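You operate a simulated robot arm through the tools that you are given. There is no shell and no other tool.

You are at the controls of a simulated two-armed robot. One attempt, no reset.

Task
Fold the tea towel in half and put all four socks in the box marked SOCKS.

Only the result counts: the job must be done as asked and must still hold three seconds after the hand-in. Knocking over, shifting, dropping, spilling or breaking anything else fails it. Flat cloth is picked up by pressing the open fingertips on it (5 to 10 N) and closing them slowly along it; thin cloth reads only 2 to 8 mm in the jaws.

Robot
Two 7-joint arms with three-finger grippers on one trunk, on a base that drives. Base frame: it is fixed to the floor where the robot stands at the start and does not move with it; the origin is under the middle of the robot, x ahead of it, y to its left, z up; the surface under the hand at the start is at about z = 0.75. Lengths are in m, angles in degrees, forces in N, time in s.
The left shoulder is at the start at [0.042, 0.154, 1.007], the right one opposite. With the tool pointing down near the work surface each hand reaches from about 0.24 to 0.64 m from the robot's upright axis, wherever it stands, measured 20 degrees to its own side. Places, roughly: dining table top [0.7, 0.5, 0.8]; sockbox [0.4, 0.6, 0.8]. Payload 2.69 kg a hand.
Tool frame (each hand has its own): the origin (TCP) lies between the finger pads and is the grasp point; the fingertips stand 0.029 m ahead of it; z points along the fingers, y is the line along which they close. Largest opening 0.12 m; the body of the gripper starts 0.078 m behind the TCP.
Orientation is told as [roll, pitch, yaw] about the base's x, y, z axes, in that order, counted from this pose: with the fingers straight down and closing along the base's y, the tool's x points along the base's -x, its y along +y and its z along -z.

Tools
- The arms move only by the tool step_arm. It takes "left_commands", "right_commands" or both (then of equal length, played together; a hand with none holds still); each is a list of rows, each a list of 6 numbers: the shift along the base's x, y, z in m, then the turn, a rotation vector about the base's x, y, z in degrees. In form: [[x, y, z, rx, ry, rz], ...]. A call has 1 to 20 rows; each row is the pose to reach, as a shift and turn from the pose commanded when the call began. "left_jaw" and "right_jaw" are, for a hand that has rows, the gripper command, from -1 (shut) to 1 (fully open), values between in proportion, set as the call begins (left out, the last holds). A row lasts 0.2 s, in which the tool goes at most 0.05 m and 8.6 degrees; a call with a longer step from one row to the next is refused whole, and so is a gripper value outside its range. A pose out of reach is approached as far as the arm can. The call stops where the force on the tool passes 60 N (or 10 N more than at its start, if that is more) or the arm is blocked; 0.2 s more then pass. The fingers move at their own pace and stop on an object; they squeeze with about 38 N. The grip force told is the motor's: it shows also when the fingers shut on nothing. Time passes only in rows, and 0.2 s behind the last, so rows that repeat a pose let the fingers close. The reply holds the time, the measured pose of the TCP, the force on the tool along the base axes, the opening and the grip force, in the units named above and with some noise, with the torque about the TCP (base axes, N m) and any sound that the robot's microphone picked up, and new pictures: "views" is both (left out), scene, wrist or none (wrist: the cameras of the hands that moved).
- Cameras (640 x 400 px; columns grow to the right, rows downward): "scene" is now at [0.154, 0.0253, 1.1788]; the picture's right is [0.28, -0.96, 0.00], its down [-0.33, -0.10, -0.94] and it looks along [0.90, 0.26, -0.35] (base axes); focal length 214 px, centre (320, 200). "left" rides on the left gripper at [0.063, 0, -0.104] in its tool frame; the picture's right is [-0.01, 1.00, 0.00], its down [-0.83, 0.00, -0.56] and it looks along [-0.56, 0.00, 0.83] (tool axes); focal length 275 px, centre (320, 200). "right" rides on the right gripper at [0.063, 0, -0.104] in its tool frame; the picture's right is [0.00, 1.00, 0.00], its down [-0.83, 0.00, -0.56] and it looks along [-0.56, 0.00, 0.83] (tool axes); focal length 275 px, centre (320, 200). There is no depth. A picture from a camera that has moved, and an enlarged one, comes with that camera's place and axes in the base frame and with its lens.
- raise_lower(by): slides the trunk up (or, below 0, down) by that many m; the arms and the scene camera ride with it, the base frame stays. It gives what a move gives, with no picture.
- steer(legs): drives the robot by 1 to 6 legs, each [ahead, left, turn to the left] in m, m and degrees, along the robot's own axes; the way and the turn of a leg run together, so that a leg with both is an arc; at most 1.5 m and 180 degrees a leg. The arms and the cameras ride along, it lands a little off, and it stops where it bumps. It gives what a move gives, and a new picture of the scene camera.
- aim_head(pan, tilt): turns the head with the scene camera to pan (to the left, within 80 degrees either way) and tilt (down, from -29 to 69), counted from straight ahead of the robot. It gives what a move gives, and a new picture of the scene camera.
- inspect(camera, box): a new picture of the part [left, top, right, bottom] of that camera's present view, enlarged. The clock stands still meanwhile.
- hand_in(): hands the job in; it is judged then, once.

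Places have to be worked out from the pictures, the camera data and where the tool is seen. Open the grippers and draw the arms clear of the work before you hand the job in, unless the task says otherwise.

The tools are called after "Call:" by a JSON object that holds its "name" and its "arguments". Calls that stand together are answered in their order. step_arm: Moves the arms, as the interface text tells. Its arguments: {"type":"object","properties":{"left_commands":{"type":"array"},"left_jaw":{"type":"number"},"right_commands":{"type":"array"},"right_jaw":{"type":"number"},"views":{"type":"string","enum":["both","scene","wrist","none"]}},"required":[]} The other tools are called the same way: raise_lower (by) slides the trunk up or down; steer (legs) drives the base; aim_head (pan, tilt) turns the head that bears the scene camera; inspect (camera, box) takes an enlarged picture of a part of a camera's view; hand_in () hands the job in.

At the start:

```text
time: 0.0
left_tcp_pos: [0.3204, 0.4674, 1.031]
left_orientation: [-0.1, 0.0, 0.0]
left_wrist_force: [-0.2, -0.2, 0.6]
left_wrist_torque: [0.01, -0.04, 0.01]
left_grip_width: 0.1201
left_grip_force: 0.1
right_tcp_pos: [0.2801, 0.0231, 1.131]
right_orientation: [0.0, 0.0, 0.0]
right_wrist_force: [0.3, -0.1, 0.4]
right_wrist_torque: [0.0, 0.0, -0.01]
right_grip_width: 0.12
right_grip_force: 0.1
trunk travel left (down, up): [-0.375, 0.063]
robot x, y, heading: [0.0027, 0.0031, 0.0]
head pan, tilt: [16.4, 20.3]
```

scene: 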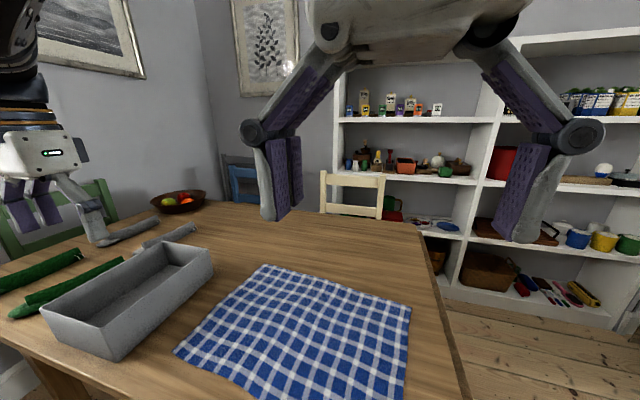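
right: 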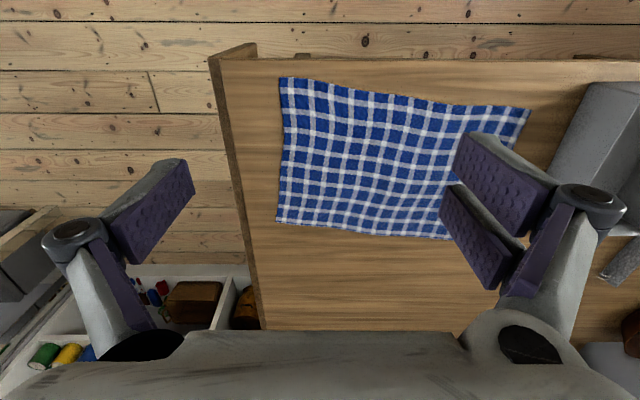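
left: 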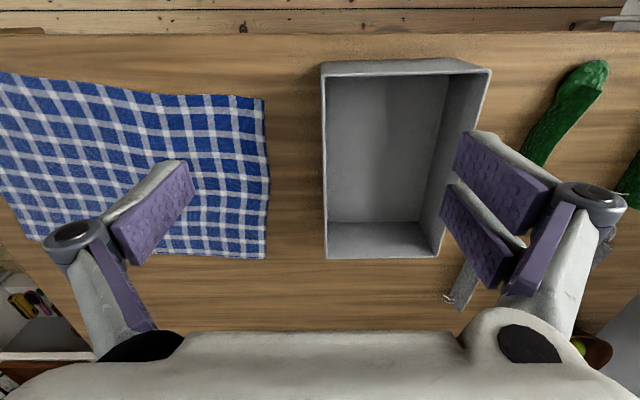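

The towel lies on the table to the right of the grey box; I see green and grey objects near the box that may be socks. I look around more with the head first.

Call:
{"name": "aim_head", "arguments": {"pan": 60, "tilt": 35}}

Call:
{"name": "inspect", "arguments": {"camera": "left", "box": [300, 0, 640, 380]}}

```text
time: 1.1
left_tcp_pos: [0.32, 0.467, 1.0301]
left_orientation: [0.1, 0.0, 0.0]
left_wrist_force: [0.5, -1.4, 0.5]
left_wrist_torque: [0.0, 0.02, 0.01]
left_grip_width: 0.1199
left_grip_force: 0.0
right_tcp_pos: [0.2832, 0.0233, 1.1306]
right_orientation: [0.3, -0.3, -0.8]
right_wrist_force: [58.5, 65.2, -23.9]
right_wrist_torque: [-7.52, 4.7, -5.11]
right_grip_width: 0.1203
right_grip_force: 0.0
trunk travel left (down, up): [-0.375, 0.063]
robot x, y, heading: [0.0018, -0.0003, -0.1]
head pan, tilt: [60.0, 35.0]
camera scene: at [0.1434, 0.0478, 1.1733], right [0.53, -0.85, 0.0], down [-0.34, -0.21, -0.92], along [0.78, 0.48, -0.4], focal length 214 px, centre (320, 200)
```

scene: 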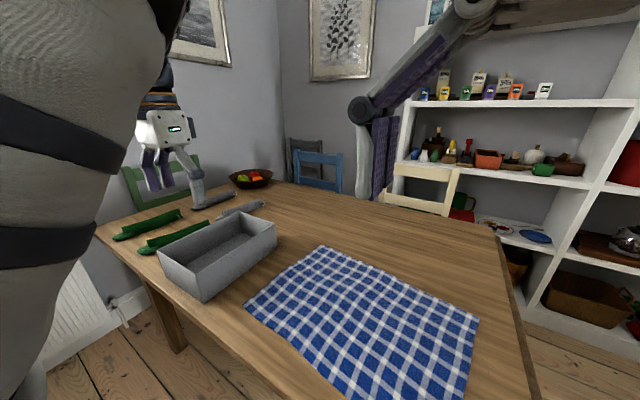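

```text
1.05 times, centred on (470, 190) of left (not enlarged: the box is as wide or as high as the picture)
camera zoom: at [0.2577, 0.4701, 1.1344], right [0.01, 1.0, 0.0], down [0.83, 0.0, 0.56], along [0.56, 0.0, -0.83], focal length 290 px, centre (162, 210)
```

zoom: 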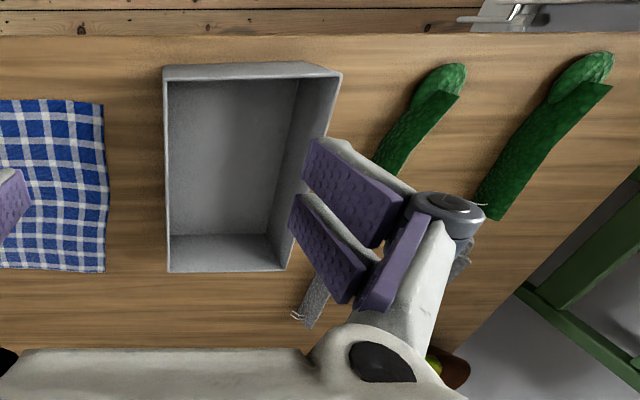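

The right arm reads about 90 N, so turning the head has pressed it against the right wrist. I move the right hand away along the push direction to free it.

Call:
{"name": "step_arm", "arguments": {"right_commands": [[0.03, 0.02, -0.01, 0, 0, 0], [0.06, 0.02, -0.03, 0, 0, 0], [0.09, 0.0, -0.06, 0, 0, 0], [0.1, -0.04, -0.1, 0, 0, 0], [0.1, -0.08, -0.13, 0, 0, 0], [0.1, -0.12, -0.15, 0, 0, 0], [0.1, -0.16, -0.15, 0, 0, 0]], "views": "both"}}

```text
refused: row 4 steps farther than a row can; nothing moved
```

I redo the same move with shorter steps.

Call:
{"name": "step_arm", "arguments": {"right_commands": [[0.03, 0.02, -0.01, 0, 0, 0], [0.06, 0.02, -0.03, 0, 0, 0], [0.08, 0.0, -0.06, 0, 0, 0], [0.09, -0.03, -0.09, 0, 0, 0], [0.1, -0.06, -0.12, 0, 0, 0], [0.1, -0.1, -0.14, 0, 0, 0], [0.1, -0.14, -0.15, 0, 0, 0]], "views": "both"}}

```text
time: 2.7
left_tcp_pos: [0.321, 0.4682, 1.0307]
left_orientation: [0.1, 0.0, -0.1]
left_wrist_force: [0.0, 0.0, -0.3]
left_wrist_torque: [0.0, 0.01, 0.02]
left_grip_width: 0.1202
left_grip_force: 0.1
right_tcp_pos: [0.3796, -0.1178, 0.9804]
right_orientation: [0.0, 0.0, 0.1]
right_wrist_force: [0.2, -1.0, 0.4]
right_wrist_torque: [0.02, 0.03, 0.0]
right_grip_width: 0.1196
right_grip_force: 0.0
trunk travel left (down, up): [-0.375, 0.063]
robot x, y, heading: [-0.0012, -0.001, -0.1]
head pan, tilt: [60.0, 35.0]
camera scene: at [0.1088, 0.0747, 1.1555], right [0.87, -0.5, 0.0], down [-0.29, -0.5, -0.82], along [0.41, 0.71, -0.57], focal length 214 px, centre (320, 200)
camera right: at [0.3161, -0.1167, 1.0843], right [-0.01, 1.0, 0.0], down [0.83, 0.0, 0.56], along [0.56, 0.0, -0.83], focal length 275 px, centre (320, 200)
```

scene: 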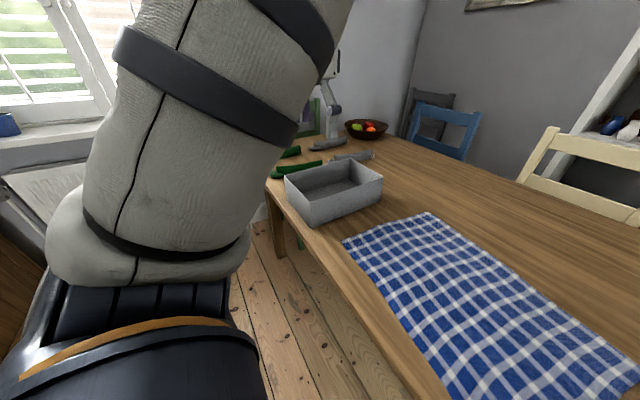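
right: 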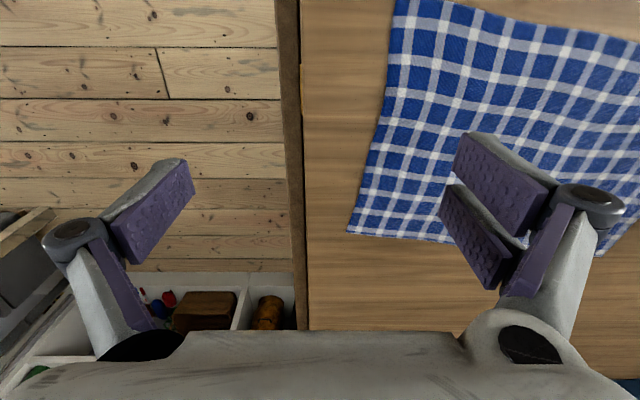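

The arm is free (forces near zero). I count four socks: two green and two grey, around the box. I drive left to see them from above and look down.

Call:
{"name": "steer", "arguments": {"legs": [[0, 0.45, 0]]}}

Call:
{"name": "aim_head", "arguments": {"pan": 10, "tilt": 40}}

Call:
{"name": "inspect", "arguments": {"camera": "left", "box": [0, 0, 640, 400]}}

Call:
{"name": "inspect", "arguments": {"camera": "right", "box": [0, 0, 640, 400]}}

```text
time: 6.8
left_tcp_pos: [0.3256, 0.9216, 1.0311]
left_orientation: [0.0, 0.0, -0.5]
left_wrist_force: [-0.9, 0.0, -0.6]
left_wrist_torque: [0.02, 0.01, -0.01]
left_grip_width: 0.1198
left_grip_force: 0.1
right_tcp_pos: [0.3812, 0.3352, 0.9821]
right_orientation: [0.1, -0.1, -0.5]
right_wrist_force: [-0.2, 0.2, 0.1]
right_wrist_torque: [0.0, -0.01, 0.0]
right_grip_width: 0.12
right_grip_force: 0.0
trunk travel left (down, up): [-0.375, 0.063]
robot x, y, heading: [-0.0008, 0.457, -0.4]
head pan, tilt: [60.0, 35.0]
camera scene: at [0.111, 0.5314, 1.1554], right [0.86, -0.51, 0.0], down [-0.29, -0.49, -0.82], along [0.41, 0.71, -0.57], focal length 214 px, centre (320, 200)
```

scene: 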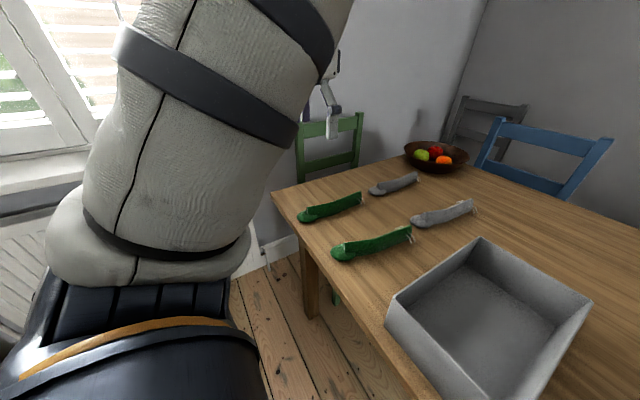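

```text
time: 7.9
left_tcp_pos: [0.3263, 0.9221, 1.0308]
left_orientation: [-0.1, 0.1, -0.6]
left_wrist_force: [0.1, 0.2, -0.3]
left_wrist_torque: [-0.02, -0.02, 0.0]
left_grip_width: 0.12
left_grip_force: 0.0
right_tcp_pos: [0.3812, 0.3369, 0.9813]
right_orientation: [-0.1, 0.1, -0.4]
right_wrist_force: [-0.7, 0.0, -0.3]
right_wrist_torque: [-0.02, 0.01, 0.0]
right_grip_width: 0.1197
right_grip_force: 0.2
trunk travel left (down, up): [-0.375, 0.063]
robot x, y, heading: [-0.0003, 0.4611, -0.4]
head pan, tilt: [10.0, 40.0]
camera scene: at [0.1502, 0.4696, 1.1479], right [0.17, -0.99, 0.0], down [-0.63, -0.11, -0.77], along [0.76, 0.13, -0.64], focal length 214 px, centre (320, 200)
```

scene: 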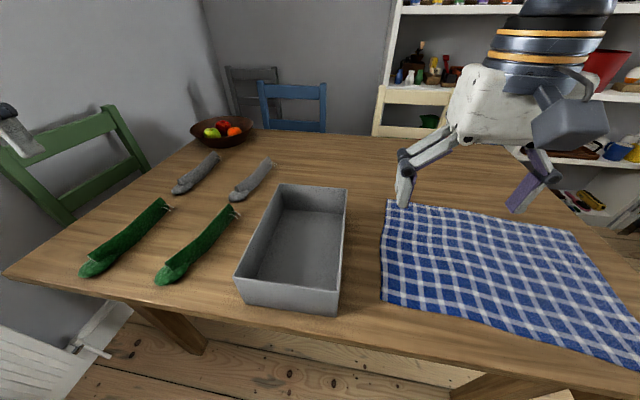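

```text
1.00 times, centred on (320, 200) of left (not enlarged: the box is as wide or as high as the picture)
camera zoom: at [0.2627, 0.925, 1.1346], right [0.01, 1.0, 0.0], down [0.83, -0.01, 0.56], along [0.56, -0.01, -0.83], focal length 275 px, centre (320, 200)
```

zoom: 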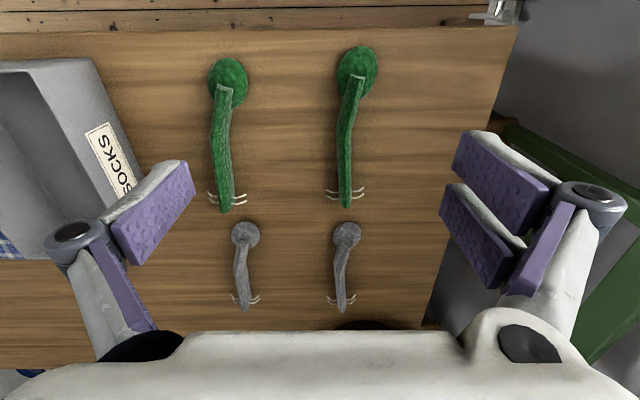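

```text
1.00 times, centred on (320, 200) of right (not enlarged: the box is as wide or as high as the picture)
camera zoom: at [0.3169, 0.3388, 1.0847], right [0.0, 1.0, 0.0], down [0.83, 0.0, 0.56], along [0.56, 0.0, -0.83], focal length 275 px, centre (320, 200)
```

zoom: 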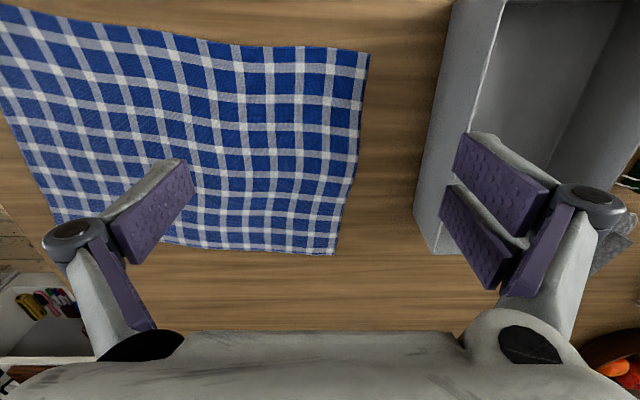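

All four socks are in view (two green near, two grey beyond), all lying along x, and the box is labelled SOCKS. I zoom on them and look down to see the clearance between base and table.

Call:
{"name": "inspect", "arguments": {"camera": "left", "box": [180, 30, 420, 180]}}

Call:
{"name": "inspect", "arguments": {"camera": "left", "box": [180, 180, 420, 330]}}

Call:
{"name": "inspect", "arguments": {"camera": "scene", "box": [60, 140, 300, 290]}}

Call:
{"name": "aim_head", "arguments": {"pan": 0, "tilt": 69}}

```text
2.67 times, centred on (300, 105) of left
camera zoom: at [0.2627, 0.925, 1.1346], right [0.01, 1.0, 0.0], down [0.83, -0.01, 0.56], along [0.56, -0.01, -0.83], focal length 734 px, centre (373, 453)
```

zoom: 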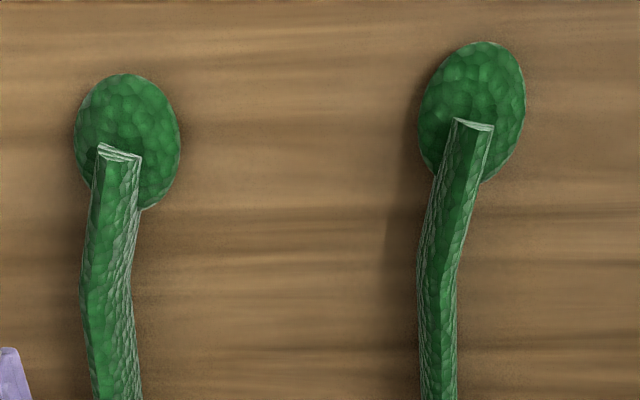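

```text
2.67 times, centred on (300, 255) of left
camera zoom: at [0.2627, 0.925, 1.1346], right [0.01, 1.0, 0.0], down [0.83, -0.01, 0.56], along [0.56, -0.01, -0.83], focal length 734 px, centre (373, 53)
```

zoom: 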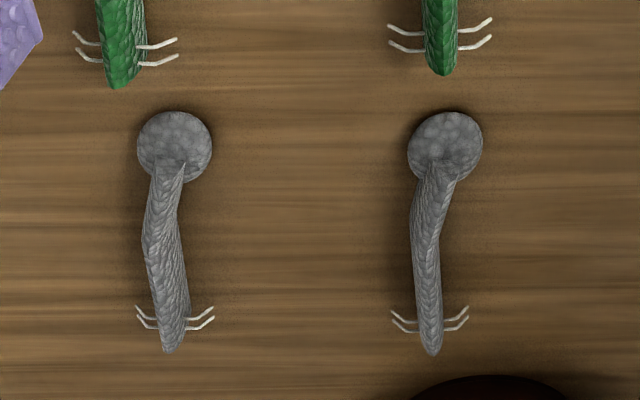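

```text
2.67 times, centred on (180, 215) of scene
camera zoom: at [0.1502, 0.4696, 1.1479], right [0.17, -0.99, 0.0], down [-0.63, -0.11, -0.77], along [0.76, 0.13, -0.64], focal length 572 px, centre (693, 160)
```

zoom: 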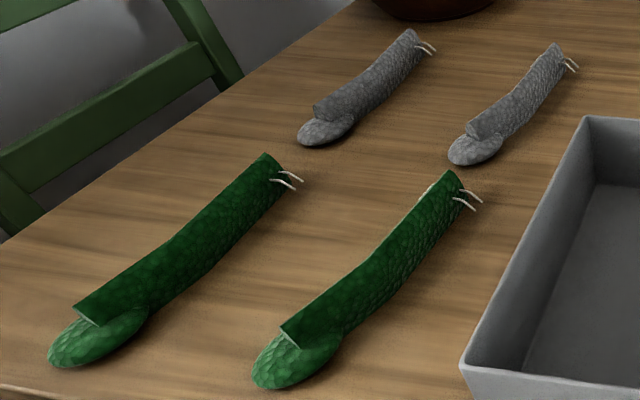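

```text
time: 8.9
left_tcp_pos: [0.3252, 0.9229, 1.0312]
left_orientation: [0.0, 0.0, -0.3]
left_wrist_force: [0.1, 0.8, 0.6]
left_wrist_torque: [0.01, 0.02, 0.03]
left_grip_width: 0.1199
left_grip_force: 0.0
right_tcp_pos: [0.3813, 0.337, 0.9791]
right_orientation: [-0.1, 0.0, -0.3]
right_wrist_force: [-0.3, 0.5, -0.5]
right_wrist_torque: [0.03, 0.0, -0.01]
right_grip_width: 0.1196
right_grip_force: 0.1
trunk travel left (down, up): [-0.375, 0.063]
robot x, y, heading: [0.0014, 0.4558, -0.4]
head pan, tilt: [0.0, 68.8]
camera scene: at [0.1223, 0.4549, 1.1118], right [-0.01, -1.0, 0.0], down [-0.93, 0.01, -0.36], along [0.36, 0.0, -0.93], focal length 214 px, centre (320, 200)
```

scene: 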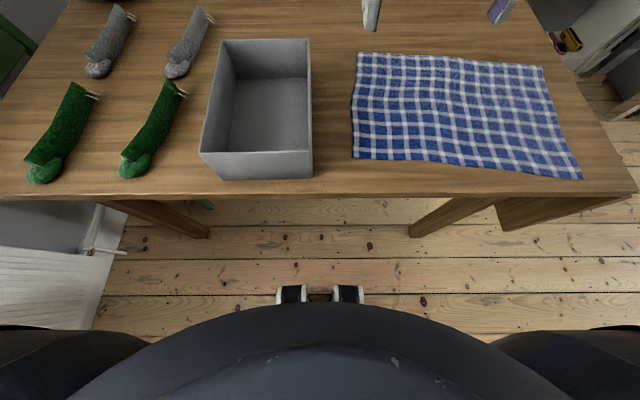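

The socks have upright slab-shaped legs about 2–3 cm wide, so closing along y suits them, and there's about 0.17 m clearance before the table. I move 0.12 m left and 0.09 m ahead for reach, then review.

Call:
{"name": "steer", "arguments": {"legs": [[0, 0.12, 0], [0.09, 0, 0]]}}

Call:
{"name": "aim_head", "arguments": {"pan": 25, "tilt": 50}}

Call:
{"name": "inspect", "arguments": {"camera": "left", "box": [0, 0, 640, 400]}}

Call:
{"name": "inspect", "arguments": {"camera": "right", "box": [0, 0, 640, 400]}}

```text
time: 11.2
left_tcp_pos: [0.417, 1.0428, 1.0313]
left_orientation: [0.0, -0.1, -0.6]
left_wrist_force: [0.8, -0.7, -0.1]
left_wrist_torque: [0.02, 0.07, 0.01]
left_grip_width: 0.12
left_grip_force: 0.0
right_tcp_pos: [0.4721, 0.4568, 0.9815]
right_orientation: [0.1, 0.0, -0.4]
right_wrist_force: [1.1, 0.2, 0.1]
right_wrist_torque: [-0.02, 0.0, 0.01]
right_grip_width: 0.12
right_grip_force: 0.1
trunk travel left (down, up): [-0.375, 0.063]
robot x, y, heading: [0.0942, 0.578, -0.8]
head pan, tilt: [0.0, 68.8]
camera scene: at [0.2137, 0.5748, 1.1116], right [-0.01, -1.0, 0.0], down [-0.93, 0.01, -0.36], along [0.36, 0.0, -0.93], focal length 214 px, centre (320, 200)
```

scene: 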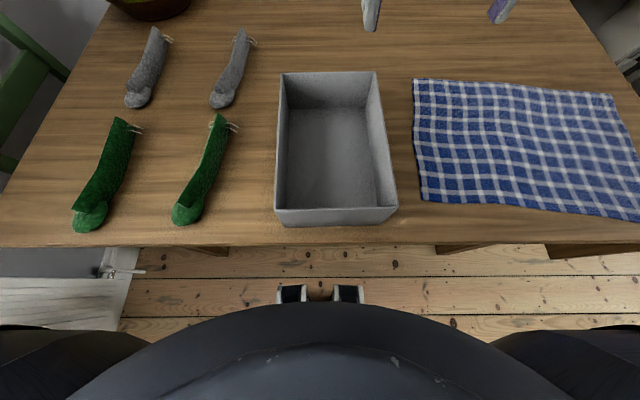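

```text
time: 12.0
left_tcp_pos: [0.4166, 1.0423, 1.0314]
left_orientation: [0.0, 0.0, -0.4]
left_wrist_force: [-0.2, 0.0, 0.3]
left_wrist_torque: [-0.02, 0.0, 0.01]
left_grip_width: 0.1199
left_grip_force: 0.0
right_tcp_pos: [0.4701, 0.4566, 0.981]
right_orientation: [0.0, 0.0, -0.4]
right_wrist_force: [0.7, 0.0, 0.3]
right_wrist_torque: [-0.01, -0.03, -0.01]
right_grip_width: 0.1198
right_grip_force: 0.1
trunk travel left (down, up): [-0.375, 0.063]
robot x, y, heading: [0.0962, 0.5804, -0.2]
head pan, tilt: [25.0, 50.0]
camera scene: at [0.2271, 0.6072, 1.1336], right [0.42, -0.91, 0.0], down [-0.7, -0.32, -0.64], along [0.58, 0.27, -0.77], focal length 214 px, centre (320, 200)
```

scene: 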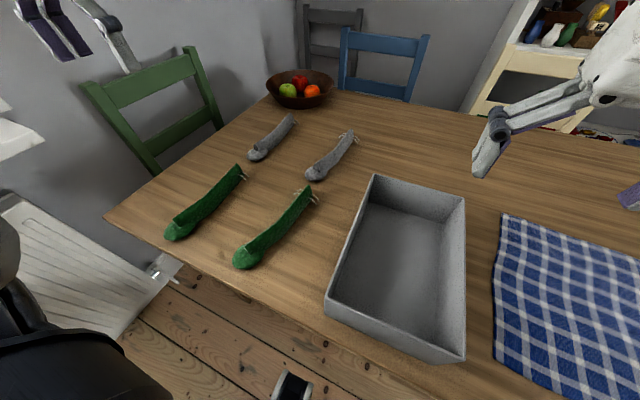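

```text
1.00 times, centred on (320, 200) of left (not enlarged: the box is as wide or as high as the picture)
camera zoom: at [0.3534, 1.0449, 1.1346], right [0.01, 1.0, 0.0], down [0.83, -0.01, 0.56], along [0.56, -0.01, -0.83], focal length 275 px, centre (320, 200)
```

zoom: 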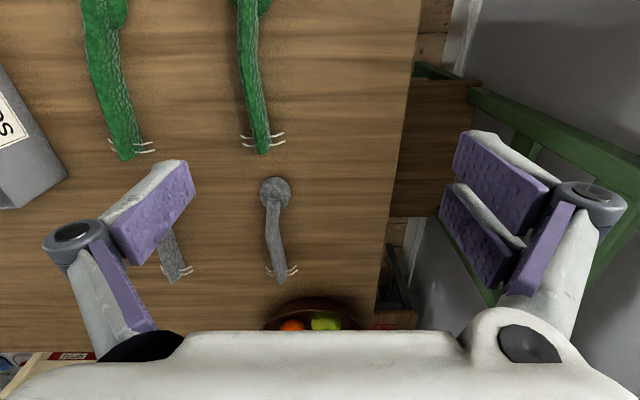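

```text
1.00 times, centred on (320, 200) of right (not enlarged: the box is as wide or as high as the picture)
camera zoom: at [0.4076, 0.4587, 1.0847], right [0.0, 1.0, 0.0], down [0.83, 0.0, 0.56], along [0.56, 0.0, -0.83], focal length 275 px, centre (320, 200)
```

zoom: 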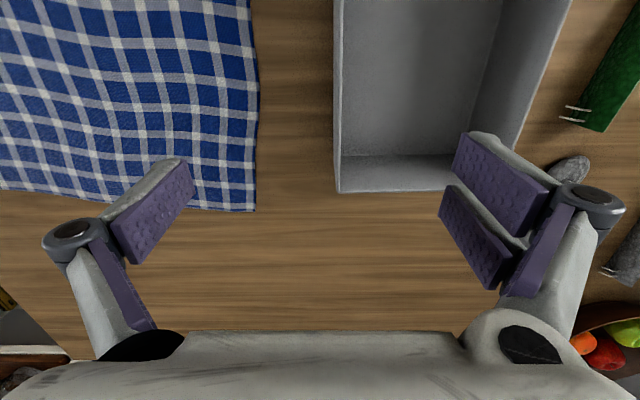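

Triangulating, green sock B's leg ridge is at about (0.42, 0.961) with its top at z≈0.79. I bring the left hand over it and descend.

Call:
{"name": "step_arm", "arguments": {"left_commands": [[0.0, -0.04, -0.02, 0, 0, 0], [0.003, -0.081, -0.04, 0, 0, 0], [0.003, -0.081, -0.09, 0, 0, 0], [0.003, -0.081, -0.14, 0, 0, 0], [0.003, -0.081, -0.18, 0, 0, 0], [0.003, -0.081, -0.21, 0, 0, 0], [0.003, -0.081, -0.23, 0, 0, 0], [0.003, -0.081, -0.24, 0, 0, 0]], "left_jaw": 1, "views": "both"}}

```text
time: 13.8
left_tcp_pos: [0.4202, 0.9589, 0.7906]
left_orientation: [0.1, -0.1, -0.4]
left_wrist_force: [0.1, 0.0, -0.1]
left_wrist_torque: [0.0, 0.02, 0.04]
left_grip_width: 0.12
left_grip_force: 0.1
right_tcp_pos: [0.4692, 0.4567, 0.9805]
right_orientation: [0.0, 0.1, -0.3]
right_wrist_force: [0.6, -0.1, -0.1]
right_wrist_torque: [0.02, -0.03, 0.0]
right_grip_width: 0.12
right_grip_force: 0.0
trunk travel left (down, up): [-0.375, 0.063]
robot x, y, heading: [0.091, 0.583, -0.5]
head pan, tilt: [25.0, 50.0]
camera scene: at [0.2271, 0.6073, 1.1337], right [0.42, -0.91, 0.0], down [-0.7, -0.32, -0.64], along [0.58, 0.27, -0.77], focal length 214 px, centre (320, 200)
camera left: at [0.3569, 0.9622, 0.8937], right [0.01, 1.0, 0.0], down [0.83, -0.01, 0.56], along [0.56, -0.01, -0.83], focal length 275 px, centre (320, 200)
```

scene: 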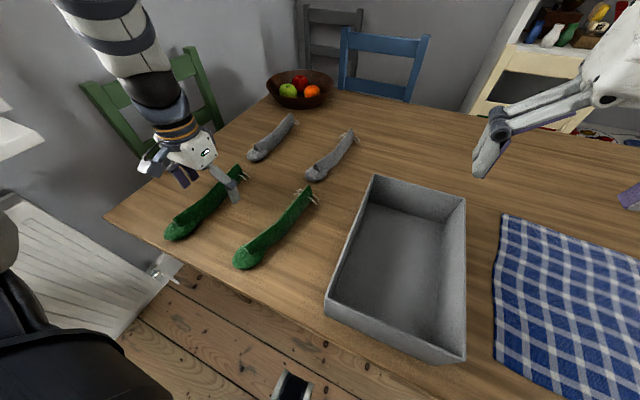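
left: 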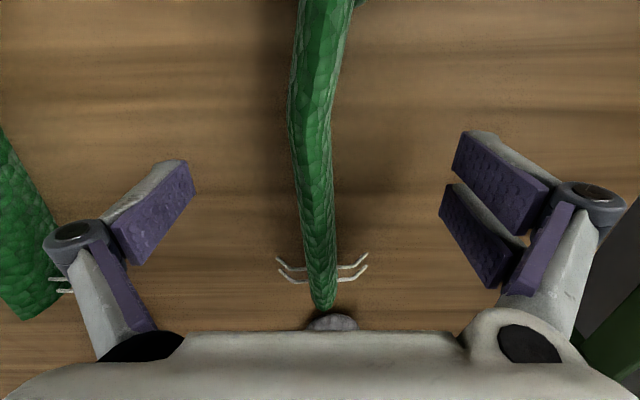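

The sock is centred between the fingers, fingertips just above the table. I lower 5 mm more and close.

Call:
{"name": "step_arm", "arguments": {"left_commands": [[0, 0, -0.005, 0, 0, 0], [0, 0, -0.005, 0, 0, 0], [0, 0, -0.005, 0, 0, 0], [0, 0, -0.005, 0, 0, 0]], "left_jaw": -1, "views": "wrist"}}

```text
time: 14.8
left_tcp_pos: [0.4195, 0.9596, 0.7865]
left_orientation: [0.1, -0.1, -0.4]
left_wrist_force: [1.5, -0.2, 9.7]
left_wrist_torque: [-0.05, -0.07, 0.36]
left_grip_width: 0.0622
left_grip_force: 38.1
right_tcp_pos: [0.4703, 0.4572, 0.9814]
right_orientation: [0.1, 0.1, -0.3]
right_wrist_force: [0.5, 0.2, 0.0]
right_wrist_torque: [0.01, 0.0, -0.01]
right_grip_width: 0.12
right_grip_force: 0.0
trunk travel left (down, up): [-0.375, 0.063]
robot x, y, heading: [0.0968, 0.5755, -0.5]
head pan, tilt: [25.0, 50.0]
camera left: at [0.3569, 0.9619, 0.889], right [0.01, 1.0, 0.0], down [0.83, -0.01, 0.56], along [0.56, -0.01, -0.83], focal length 275 px, centre (320, 200)
```

left: 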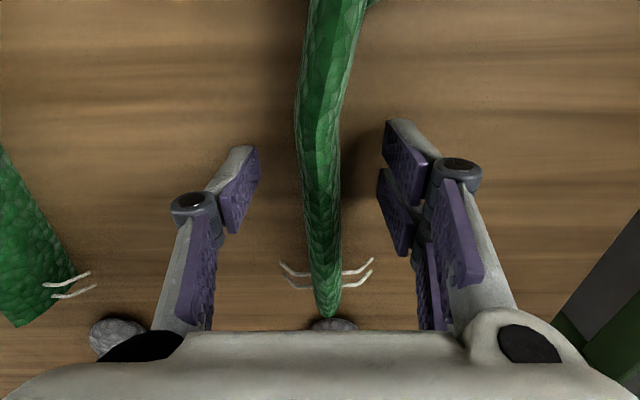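

The fingers stopped at 62 mm with full grip force, wider than the visible leg, and there is 10 N upward. I lift slightly to see whether the sock is held or the tips are jammed on the table.

Call:
{"name": "step_arm", "arguments": {"left_commands": [[0, 0, 0.005, 0, 0, 0], [0, 0, 0.01, 0, 0, 0], [0, 0, 0.015, 0, 0, 0], [0, 0, 0.03, 0, 0, 0]], "views": "both"}}

```text
time: 15.8
left_tcp_pos: [0.4193, 0.959, 0.8153]
left_orientation: [0.0, 0.0, -0.5]
left_wrist_force: [0.4, -0.2, 0.2]
left_wrist_torque: [0.02, 0.0, -0.01]
left_grip_width: 0.0621
left_grip_force: 38.0
right_tcp_pos: [0.4731, 0.4572, 0.9809]
right_orientation: [0.0, -0.1, -0.4]
right_wrist_force: [-1.5, 0.1, 0.6]
right_wrist_torque: [0.02, -0.06, 0.0]
right_grip_width: 0.1203
right_grip_force: 0.0
trunk travel left (down, up): [-0.375, 0.063]
robot x, y, heading: [0.0916, 0.5755, -0.4]
head pan, tilt: [25.0, 50.0]
camera scene: at [0.227, 0.607, 1.1337], right [0.42, -0.91, 0.0], down [-0.7, -0.32, -0.64], along [0.58, 0.27, -0.77], focal length 214 px, centre (320, 200)
camera left: at [0.357, 0.9625, 0.9189], right [0.01, 1.0, 0.0], down [0.83, -0.01, 0.56], along [0.56, -0.01, -0.83], focal length 275 px, centre (320, 200)
```

scene: 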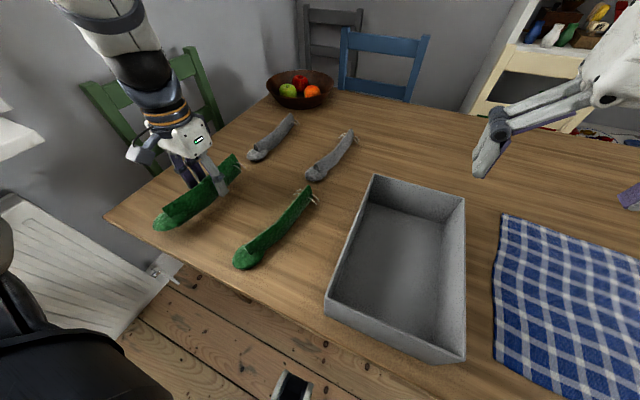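
left: 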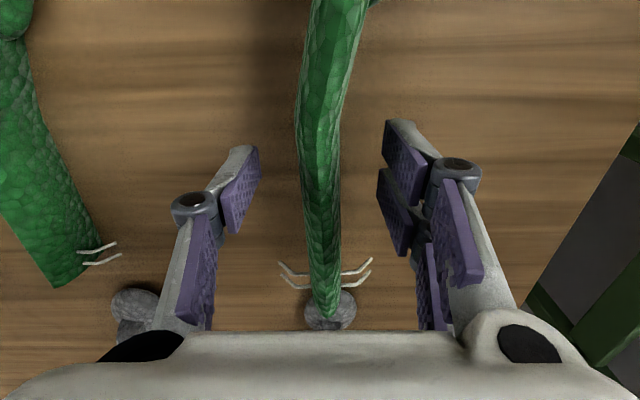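

The sock rose with the hand, so it is held. Box rim is about x 0.31–0.56, y 0.475–0.64, z≈0.84. I move the right hand out of the way and carry the sock over the box.

Call:
{"name": "step_arm", "arguments": {"left_commands": [[0, 0, 0.04, 0, 0, 0], [0, 0, 0.08, 0, 0, 0], [0, -0.02, 0.115, 0, 0, 0], [0.01, -0.06, 0.115, 0, 0, 0], [0.02, -0.1, 0.115, 0, 0, 0], [0.036, -0.14, 0.115, 0, 0, 0], [0.036, -0.185, 0.115, 0, 0, 0], [0.036, -0.23, 0.115, 0, 0, 0], [0.036, -0.275, 0.115, 0, 0, 0], [0.036, -0.32, 0.115, 0, 0, 0], [0.036, -0.365, 0.115, 0, 0, 0], [0.036, -0.4, 0.115, 0, 0, 0], [0.036, -0.419, 0.115, 0, 0, 0], [0.036, -0.419, 0.115, 0, 0, 0]], "right_commands": [[0, -0.04, 0.02, 0, 0, 0], [0, -0.08, 0.04, 0, 0, 0], [0, -0.12, 0.05, 0, 0, 0], [-0.03, -0.15, 0.05, 0, 0, 0], [-0.05, -0.19, 0.05, 0, 0, 0], [-0.06, -0.23, 0.05, 0, 0, 0], [-0.06, -0.25, 0.05, 0, 0, 0], [-0.06, -0.25, 0.05, 0, 0, 0], [-0.06, -0.25, 0.05, 0, 0, 0], [-0.06, -0.25, 0.05, 0, 0, 0], [-0.06, -0.25, 0.05, 0, 0, 0], [-0.06, -0.25, 0.05, 0, 0, 0], [-0.06, -0.25, 0.05, 0, 0, 0], [-0.06, -0.25, 0.05, 0, 0, 0]], "views": "both"}}

```text
time: 18.8
left_tcp_pos: [0.4559, 0.542, 0.9359]
left_orientation: [-0.6, 0.0, 0.0]
left_wrist_force: [-0.4, 0.3, 0.6]
left_wrist_torque: [-0.03, 0.0, 0.0]
left_grip_width: 0.0613
left_grip_force: 37.7
left hand out of reach, approached as far as the arm can: row 4, 5, 6, 7, 8, 9, 10, 11, 12
right_tcp_pos: [0.4213, 0.2172, 1.0212]
right_orientation: [0.0, 0.1, -0.4]
right_wrist_force: [-0.1, 0.1, 0.1]
right_wrist_torque: [-0.02, 0.05, 0.0]
right_grip_width: 0.1204
right_grip_force: 0.1
right hand out of reach, approached as far as the arm can: row 6, 7, 8, 9, 10, 11, 12, 13, 14
trunk travel left (down, up): [-0.375, 0.063]
robot x, y, heading: [0.0936, 0.5792, -0.7]
head pan, tilt: [25.0, 50.0]
camera scene: at [0.2392, 0.5987, 1.1457], right [0.26, -0.96, 0.0], down [-0.64, -0.18, -0.75], along [0.72, 0.2, -0.66], focal length 214 px, centre (320, 200)
camera right: at [0.3582, 0.2189, 1.1253], right [0.0, 1.0, 0.0], down [0.83, 0.0, 0.56], along [0.56, 0.0, -0.83], focal length 275 px, centre (320, 200)
camera left: at [0.3941, 0.5458, 1.0396], right [0.01, 1.0, -0.01], down [0.83, 0.0, 0.55], along [0.55, -0.01, -0.83], focal length 275 px, centre (320, 200)
```

scene: 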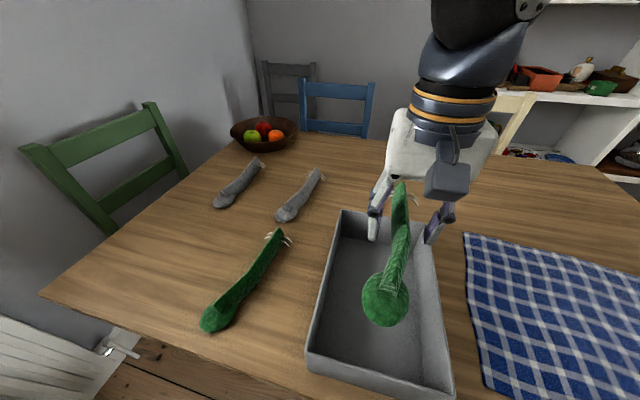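
right: 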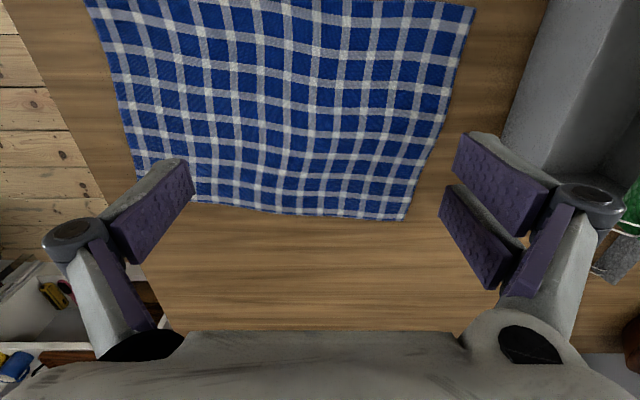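
left: 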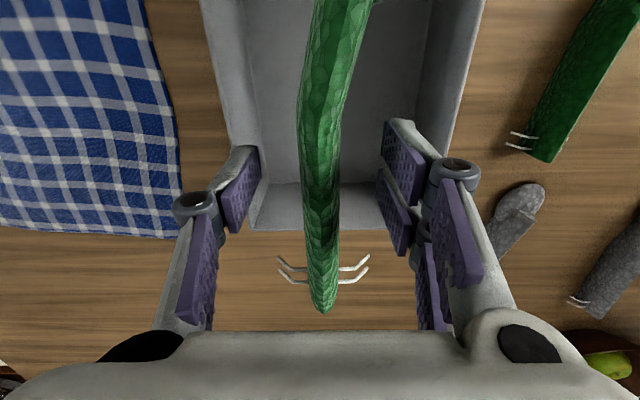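

The head camera was nudged by the left arm crossing, so I turn it right to free it. The sock is over the box, needing about −0.015 m in x to clear the far wall before lowering.

Call:
{"name": "aim_head", "arguments": {"pan": -15, "tilt": 40}}

Call:
{"name": "step_arm", "arguments": {"left_commands": [[-0.008, 0, -0.01, 0, 0, 0], [-0.016, 0, -0.03, 0, 0, 0], [-0.016, 0, -0.05, 0, 0, 0], [-0.016, 0, -0.07, 0, 0, 0], [-0.016, 0, -0.09, 0, 0, 0], [-0.016, 0, -0.1, 0, 0, 0]], "views": "both"}}

```text
time: 19.9
left_tcp_pos: [0.4539, 0.5392, 0.9354]
left_orientation: [-0.1, -0.1, -0.5]
left_wrist_force: [-0.4, 1.1, -0.1]
left_wrist_torque: [0.01, 0.0, 0.0]
left_grip_width: 0.0613
left_grip_force: 37.7
right_tcp_pos: [0.4205, 0.2153, 1.0235]
right_orientation: [0.1, 0.0, -0.4]
right_wrist_force: [-0.4, -0.1, 0.7]
right_wrist_torque: [-0.01, 0.01, -0.03]
right_grip_width: 0.1199
right_grip_force: 0.0
trunk travel left (down, up): [-0.375, 0.063]
robot x, y, heading: [0.0927, 0.5762, -0.4]
head pan, tilt: [-15.0, 40.0]
camera scene: at [0.239, 0.5527, 1.1479], right [-0.27, -0.96, 0.0], down [-0.62, 0.17, -0.77], along [0.74, -0.2, -0.64], focal length 214 px, centre (320, 200)
```

scene: 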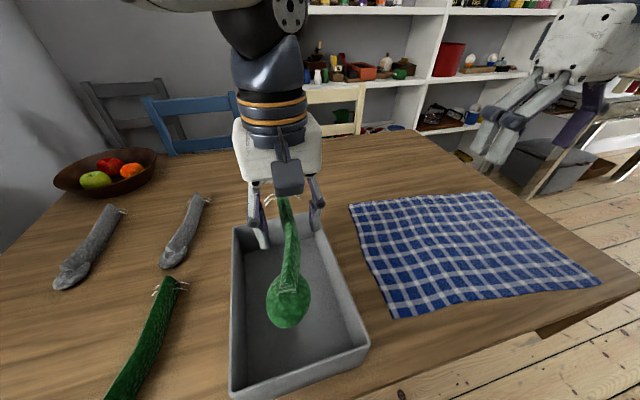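

```text
time: 21.3
left_tcp_pos: [0.4387, 0.5424, 0.8305]
left_orientation: [0.0, 0.0, -0.4]
left_wrist_force: [-0.5, 0.4, 0.0]
left_wrist_torque: [0.0, 0.02, -0.04]
left_grip_width: 0.0612
left_grip_force: 37.9
right_tcp_pos: [0.4198, 0.2157, 1.0211]
right_orientation: [-0.1, 0.0, -0.4]
right_wrist_force: [-0.4, 0.2, 0.1]
right_wrist_torque: [0.0, -0.01, -0.01]
right_grip_width: 0.1201
right_grip_force: 0.0
trunk travel left (down, up): [-0.375, 0.063]
robot x, y, heading: [0.0953, 0.5758, -0.3]
head pan, tilt: [-15.0, 40.0]
camera scene: at [0.239, 0.5526, 1.1479], right [-0.27, -0.96, 0.0], down [-0.62, 0.17, -0.77], along [0.74, -0.2, -0.64], focal length 214 px, centre (320, 200)
camera left: at [0.3762, 0.5448, 0.9348], right [0.01, 1.0, 0.0], down [0.83, -0.01, 0.56], along [0.56, -0.01, -0.83], focal length 275 px, centre (320, 200)
```

scene: 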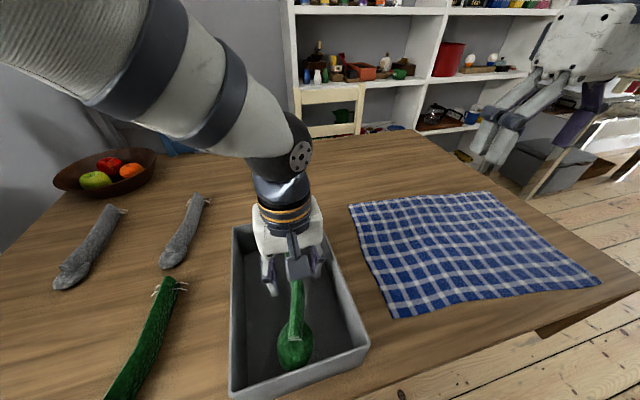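
left: 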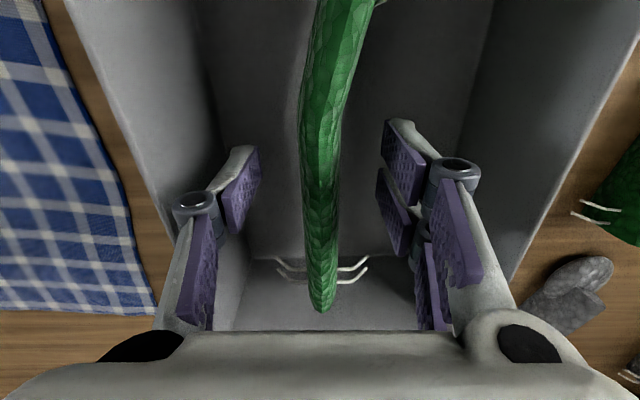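

The sock is inside the box walls with no contact. I lower 2.5 cm more and open to about 8 cm.

Call:
{"name": "step_arm", "arguments": {"left_commands": [[0, 0.003, -0.015, 0, 0, 0], [0, 0.005, -0.025, 0, 0, 0], [0, 0.005, -0.025, 0, 0, 0]], "views": "none"}}

Call:
{"name": "step_arm", "arguments": {"left_commands": [[0, 0, 0, 0, 0, 0], [0, 0, 0, 0, 0, 0], [0, 0, 0.02, 0, 0, 0], [0, 0, 0.05, 0, 0, 0], [0, 0, 0.09, 0, 0, 0]], "left_jaw": 0.35, "views": "both"}}

```text
time: 22.1
left_tcp_pos: [0.4398, 0.5459, 0.8059]
left_orientation: [0.0, 0.1, -0.6]
left_wrist_force: [0.6, -0.1, -0.4]
left_wrist_torque: [-0.01, -0.01, -0.04]
left_grip_width: 0.0608
left_grip_force: 38.0
right_tcp_pos: [0.4215, 0.2162, 1.0223]
right_orientation: [0.0, 0.0, -0.3]
right_wrist_force: [0.1, 0.6, 0.0]
right_wrist_torque: [0.03, 0.01, 0.01]
right_grip_width: 0.1202
right_grip_force: 0.1
trunk travel left (down, up): [-0.375, 0.063]
robot x, y, heading: [0.0905, 0.5771, -0.5]
head pan, tilt: [-15.0, 40.0]
```

```text
time: 23.3
left_tcp_pos: [0.4398, 0.5448, 0.8934]
left_orientation: [0.0, -0.1, -0.3]
left_wrist_force: [0.1, 0.8, -1.0]
left_wrist_torque: [-0.03, 0.0, -0.02]
left_grip_width: 0.081
left_grip_force: 0.1
right_tcp_pos: [0.4205, 0.2157, 1.0221]
right_orientation: [0.0, 0.0, -0.5]
right_wrist_force: [0.8, 0.6, 0.0]
right_wrist_torque: [-0.03, 0.0, -0.01]
right_grip_width: 0.12
right_grip_force: 0.0
trunk travel left (down, up): [-0.375, 0.063]
robot x, y, heading: [0.0935, 0.5779, -0.5]
head pan, tilt: [-15.0, 40.0]
camera scene: at [0.2388, 0.5528, 1.1479], right [-0.27, -0.96, 0.0], down [-0.62, 0.17, -0.77], along [0.74, -0.2, -0.64], focal length 214 px, centre (320, 200)
camera left: at [0.376, 0.5478, 0.997], right [0.01, 1.0, 0.0], down [0.83, -0.01, 0.56], along [0.56, -0.01, -0.83], focal length 275 px, centre (320, 200)
```

scene: 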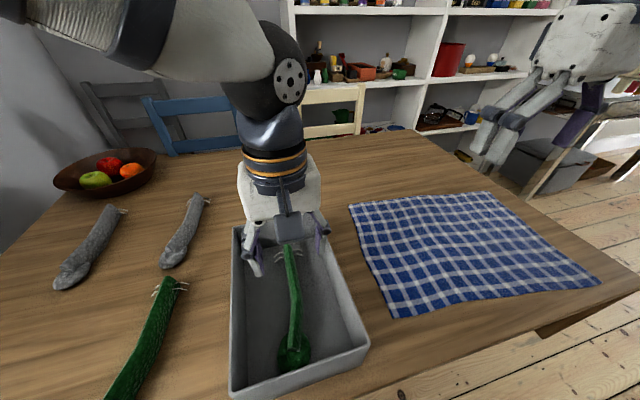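
left: 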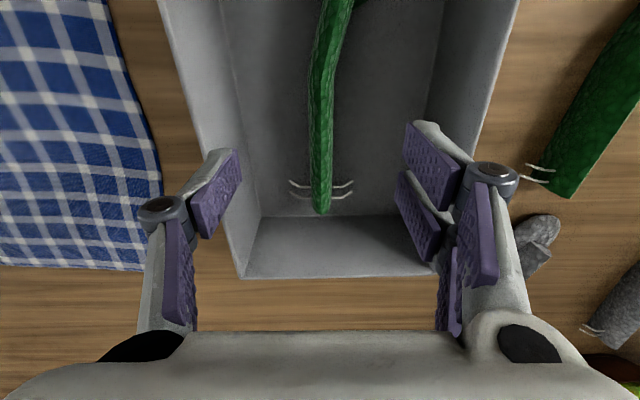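

Green sock B lies in the box. Next, green sock A: leg at about (0.42, 0.789), turned about −10°; I move the left hand over it with that yaw and descend.

Call:
{"name": "step_arm", "arguments": {"left_commands": [[0, 0, 0.03, 0, 0, 0], [0, 0.04, 0.04, 0, 0, 0], [-0.005, 0.085, 0.04, 0, 0, -2], [-0.01, 0.13, 0.04, 0, 0, -4], [-0.015, 0.175, 0.04, 0, 0, -6], [-0.02, 0.21, 0.04, 0, 0, -8], [-0.02, 0.244, 0.03, 0, 0, -10], [-0.02, 0.244, -0.01, 0, 0, -10], [-0.02, 0.244, -0.05, 0, 0, -10], [-0.02, 0.244, -0.08, 0, 0, -10], [-0.02, 0.244, -0.1, 0, 0, -10], [-0.02, 0.244, -0.107, 0, 0, -10]], "left_jaw": 1, "views": "both"}}

```text
time: 25.9
left_tcp_pos: [0.4191, 0.7926, 0.7893]
left_orientation: [0.1, -0.1, -10.4]
left_wrist_force: [-0.2, 0.7, 0.8]
left_wrist_torque: [0.03, 0.01, -0.02]
left_grip_width: 0.1199
left_grip_force: 0.0
right_tcp_pos: [0.4208, 0.2156, 1.0211]
right_orientation: [-0.1, 0.1, -0.4]
right_wrist_force: [0.6, 0.3, -0.1]
right_wrist_torque: [0.01, -0.02, 0.0]
right_grip_width: 0.12
right_grip_force: 0.1
trunk travel left (down, up): [-0.375, 0.063]
robot x, y, heading: [0.0926, 0.5778, -0.5]
head pan, tilt: [-15.0, 40.0]
camera scene: at [0.239, 0.5526, 1.1479], right [-0.27, -0.96, 0.0], down [-0.62, 0.17, -0.77], along [0.74, -0.2, -0.64], focal length 214 px, centre (320, 200)
camera left: at [0.3568, 0.806, 0.8922], right [0.19, 0.98, 0.0], down [0.82, -0.15, 0.56], along [0.55, -0.1, -0.83], focal length 275 px, centre (320, 200)
```

scene: 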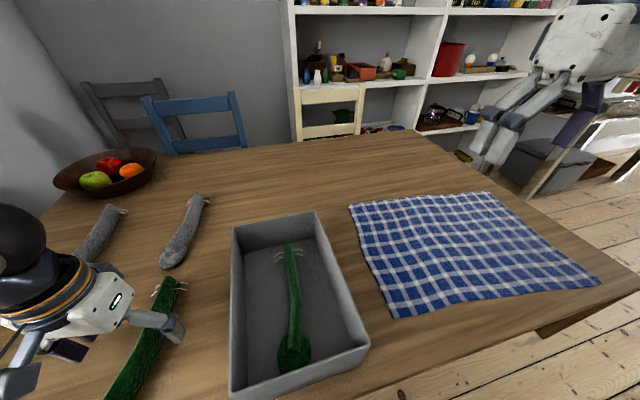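
left: 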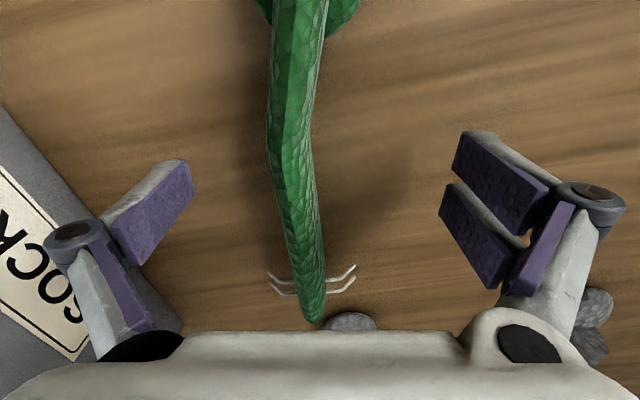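

The sock is between the fingers (slightly left of centre), no contact. I lower 3 mm, close, and lift.

Call:
{"name": "step_arm", "arguments": {"left_commands": [[0, -0.004, -0.003, 0, 0, 0], [0, -0.004, -0.003, 0, 0, 0], [0, -0.004, -0.003, 0, 0, 0], [0, -0.004, -0.003, 0, 0, 0], [0, -0.004, 0.01, 0, 0, 0], [0, -0.004, 0.03, 0, 0, 0]], "left_jaw": -1, "views": "wrist"}}

```text
time: 27.3
left_tcp_pos: [0.4183, 0.7881, 0.819]
left_orientation: [0.0, 0.0, -10.5]
left_wrist_force: [0.2, -1.0, -0.2]
left_wrist_torque: [0.02, -0.02, 0.03]
left_grip_width: 0.0624
left_grip_force: 38.0
right_tcp_pos: [0.4216, 0.2158, 1.0213]
right_orientation: [-0.1, 0.0, -0.4]
right_wrist_force: [-0.6, -0.7, 0.8]
right_wrist_torque: [-0.01, 0.02, -0.02]
right_grip_width: 0.12
right_grip_force: 0.0
trunk travel left (down, up): [-0.375, 0.063]
robot x, y, heading: [0.0915, 0.5759, -0.4]
head pan, tilt: [-15.0, 40.0]
camera left: at [0.3562, 0.8014, 0.9225], right [0.19, 0.98, 0.0], down [0.82, -0.15, 0.56], along [0.55, -0.1, -0.83], focal length 275 px, centre (320, 200)
```

left: 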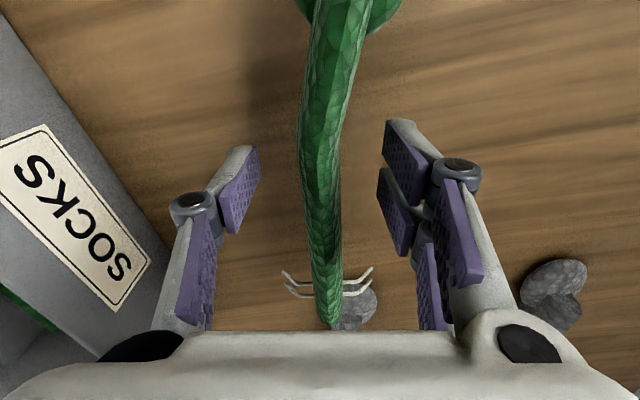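

Held. I carry it over the box, turning it back in line with the walls.

Call:
{"name": "step_arm", "arguments": {"left_commands": [[0, 0, 0.04, 0, 0, 0], [0, 0, 0.08, 0, 0, 0], [0, -0.02, 0.11, 0, 0, 2], [0.01, -0.06, 0.11, 0, 0, 4], [0.022, -0.1, 0.11, 0, 0, 6], [0.022, -0.14, 0.11, 0, 0, 8], [0.022, -0.18, 0.11, 0, 0, 10], [0.022, -0.205, 0.11, 0, 0, 10], [0.022, -0.205, 0.11, 0, 0, 10]], "views": "both"}}

```text
time: 29.3
left_tcp_pos: [0.4426, 0.5831, 0.9288]
left_orientation: [-0.1, 0.0, -0.4]
left_wrist_force: [0.0, 0.1, -0.7]
left_wrist_torque: [-0.01, -0.05, -0.02]
left_grip_width: 0.0618
left_grip_force: 37.9
right_tcp_pos: [0.4199, 0.2165, 1.0218]
right_orientation: [0.0, 0.1, -0.5]
right_wrist_force: [0.1, 0.4, -0.2]
right_wrist_torque: [0.0, 0.01, -0.01]
right_grip_width: 0.1201
right_grip_force: 0.0
trunk travel left (down, up): [-0.375, 0.063]
robot x, y, heading: [0.0921, 0.5763, -0.3]
head pan, tilt: [-15.0, 40.0]
camera scene: at [0.239, 0.5528, 1.1479], right [-0.27, -0.96, 0.0], down [-0.62, 0.17, -0.77], along [0.74, -0.2, -0.64], focal length 214 px, centre (320, 200)
camera left: at [0.3795, 0.5859, 1.0319], right [0.01, 1.0, 0.0], down [0.83, -0.01, 0.56], along [0.56, -0.01, -0.83], focal length 275 px, centre (320, 200)
```

scene: 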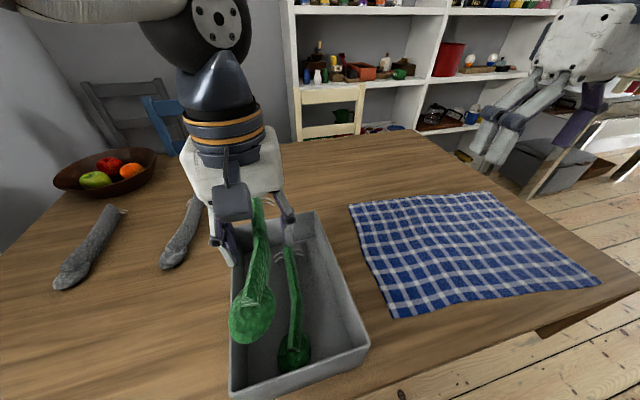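
left: 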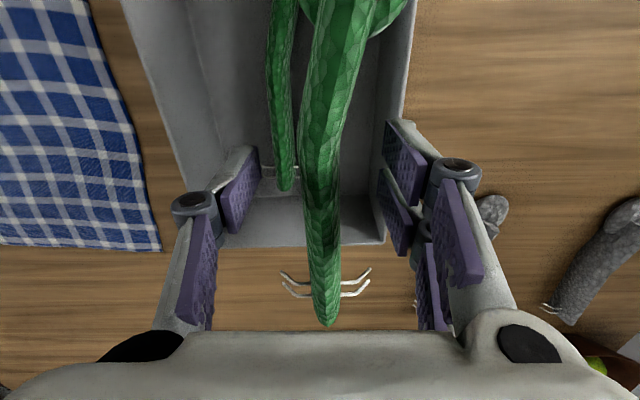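

The foot end leans toward the left wall, so I turn +8°, shift slightly right, and lower to just above the first sock before releasing.

Call:
{"name": "step_arm", "arguments": {"left_commands": [[0, -0.003, -0.01, 0, 0, 4], [-0.002, -0.006, -0.03, 0, 0, 8], [-0.002, -0.006, -0.05, 0, 0, 8], [-0.002, -0.006, -0.07, 0, 0, 8], [-0.002, -0.006, -0.085, 0, 0, 8], [-0.002, -0.006, -0.085, 0, 0, 8]], "views": "both"}}

```text
time: 30.7
left_tcp_pos: [0.4413, 0.5751, 0.8447]
left_orientation: [0.0, 0.0, 7.7]
left_wrist_force: [0.8, 0.1, -0.6]
left_wrist_torque: [0.0, 0.0, 0.0]
left_grip_width: 0.0613
left_grip_force: 38.0
right_tcp_pos: [0.4216, 0.2154, 1.0223]
right_orientation: [0.0, 0.1, -0.3]
right_wrist_force: [-0.6, 0.6, 0.2]
right_wrist_torque: [-0.01, 0.05, -0.02]
right_grip_width: 0.1199
right_grip_force: 0.0
trunk travel left (down, up): [-0.375, 0.063]
robot x, y, heading: [0.0936, 0.577, -0.4]
head pan, tilt: [-15.0, 40.0]
camera scene: at [0.239, 0.5527, 1.1479], right [-0.27, -0.96, 0.0], down [-0.62, 0.17, -0.77], along [0.74, -0.2, -0.64], focal length 214 px, centre (320, 200)
camera left: at [0.3776, 0.5701, 0.9477], right [-0.13, 0.99, 0.0], down [0.82, 0.11, 0.56], along [0.55, 0.07, -0.83], focal length 275 px, centre (320, 200)
```

scene: 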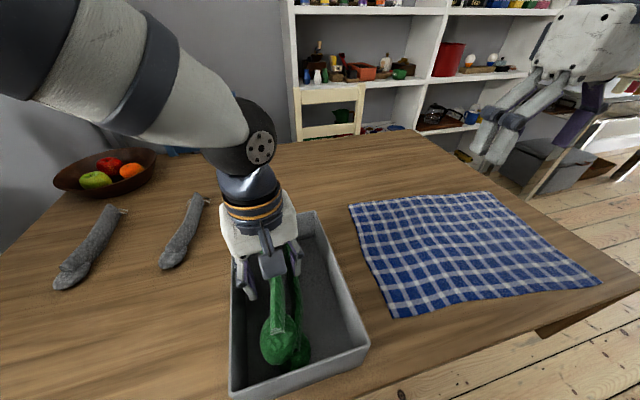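
left: 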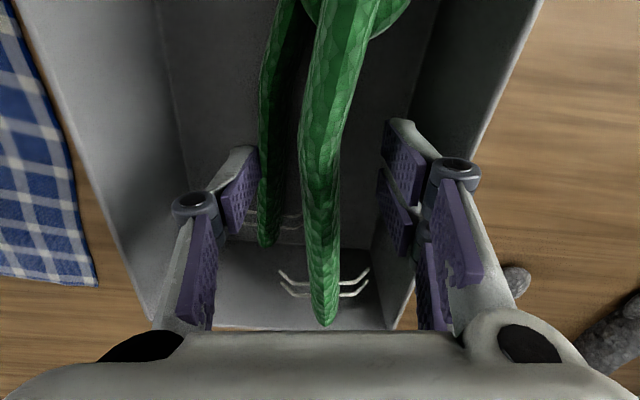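

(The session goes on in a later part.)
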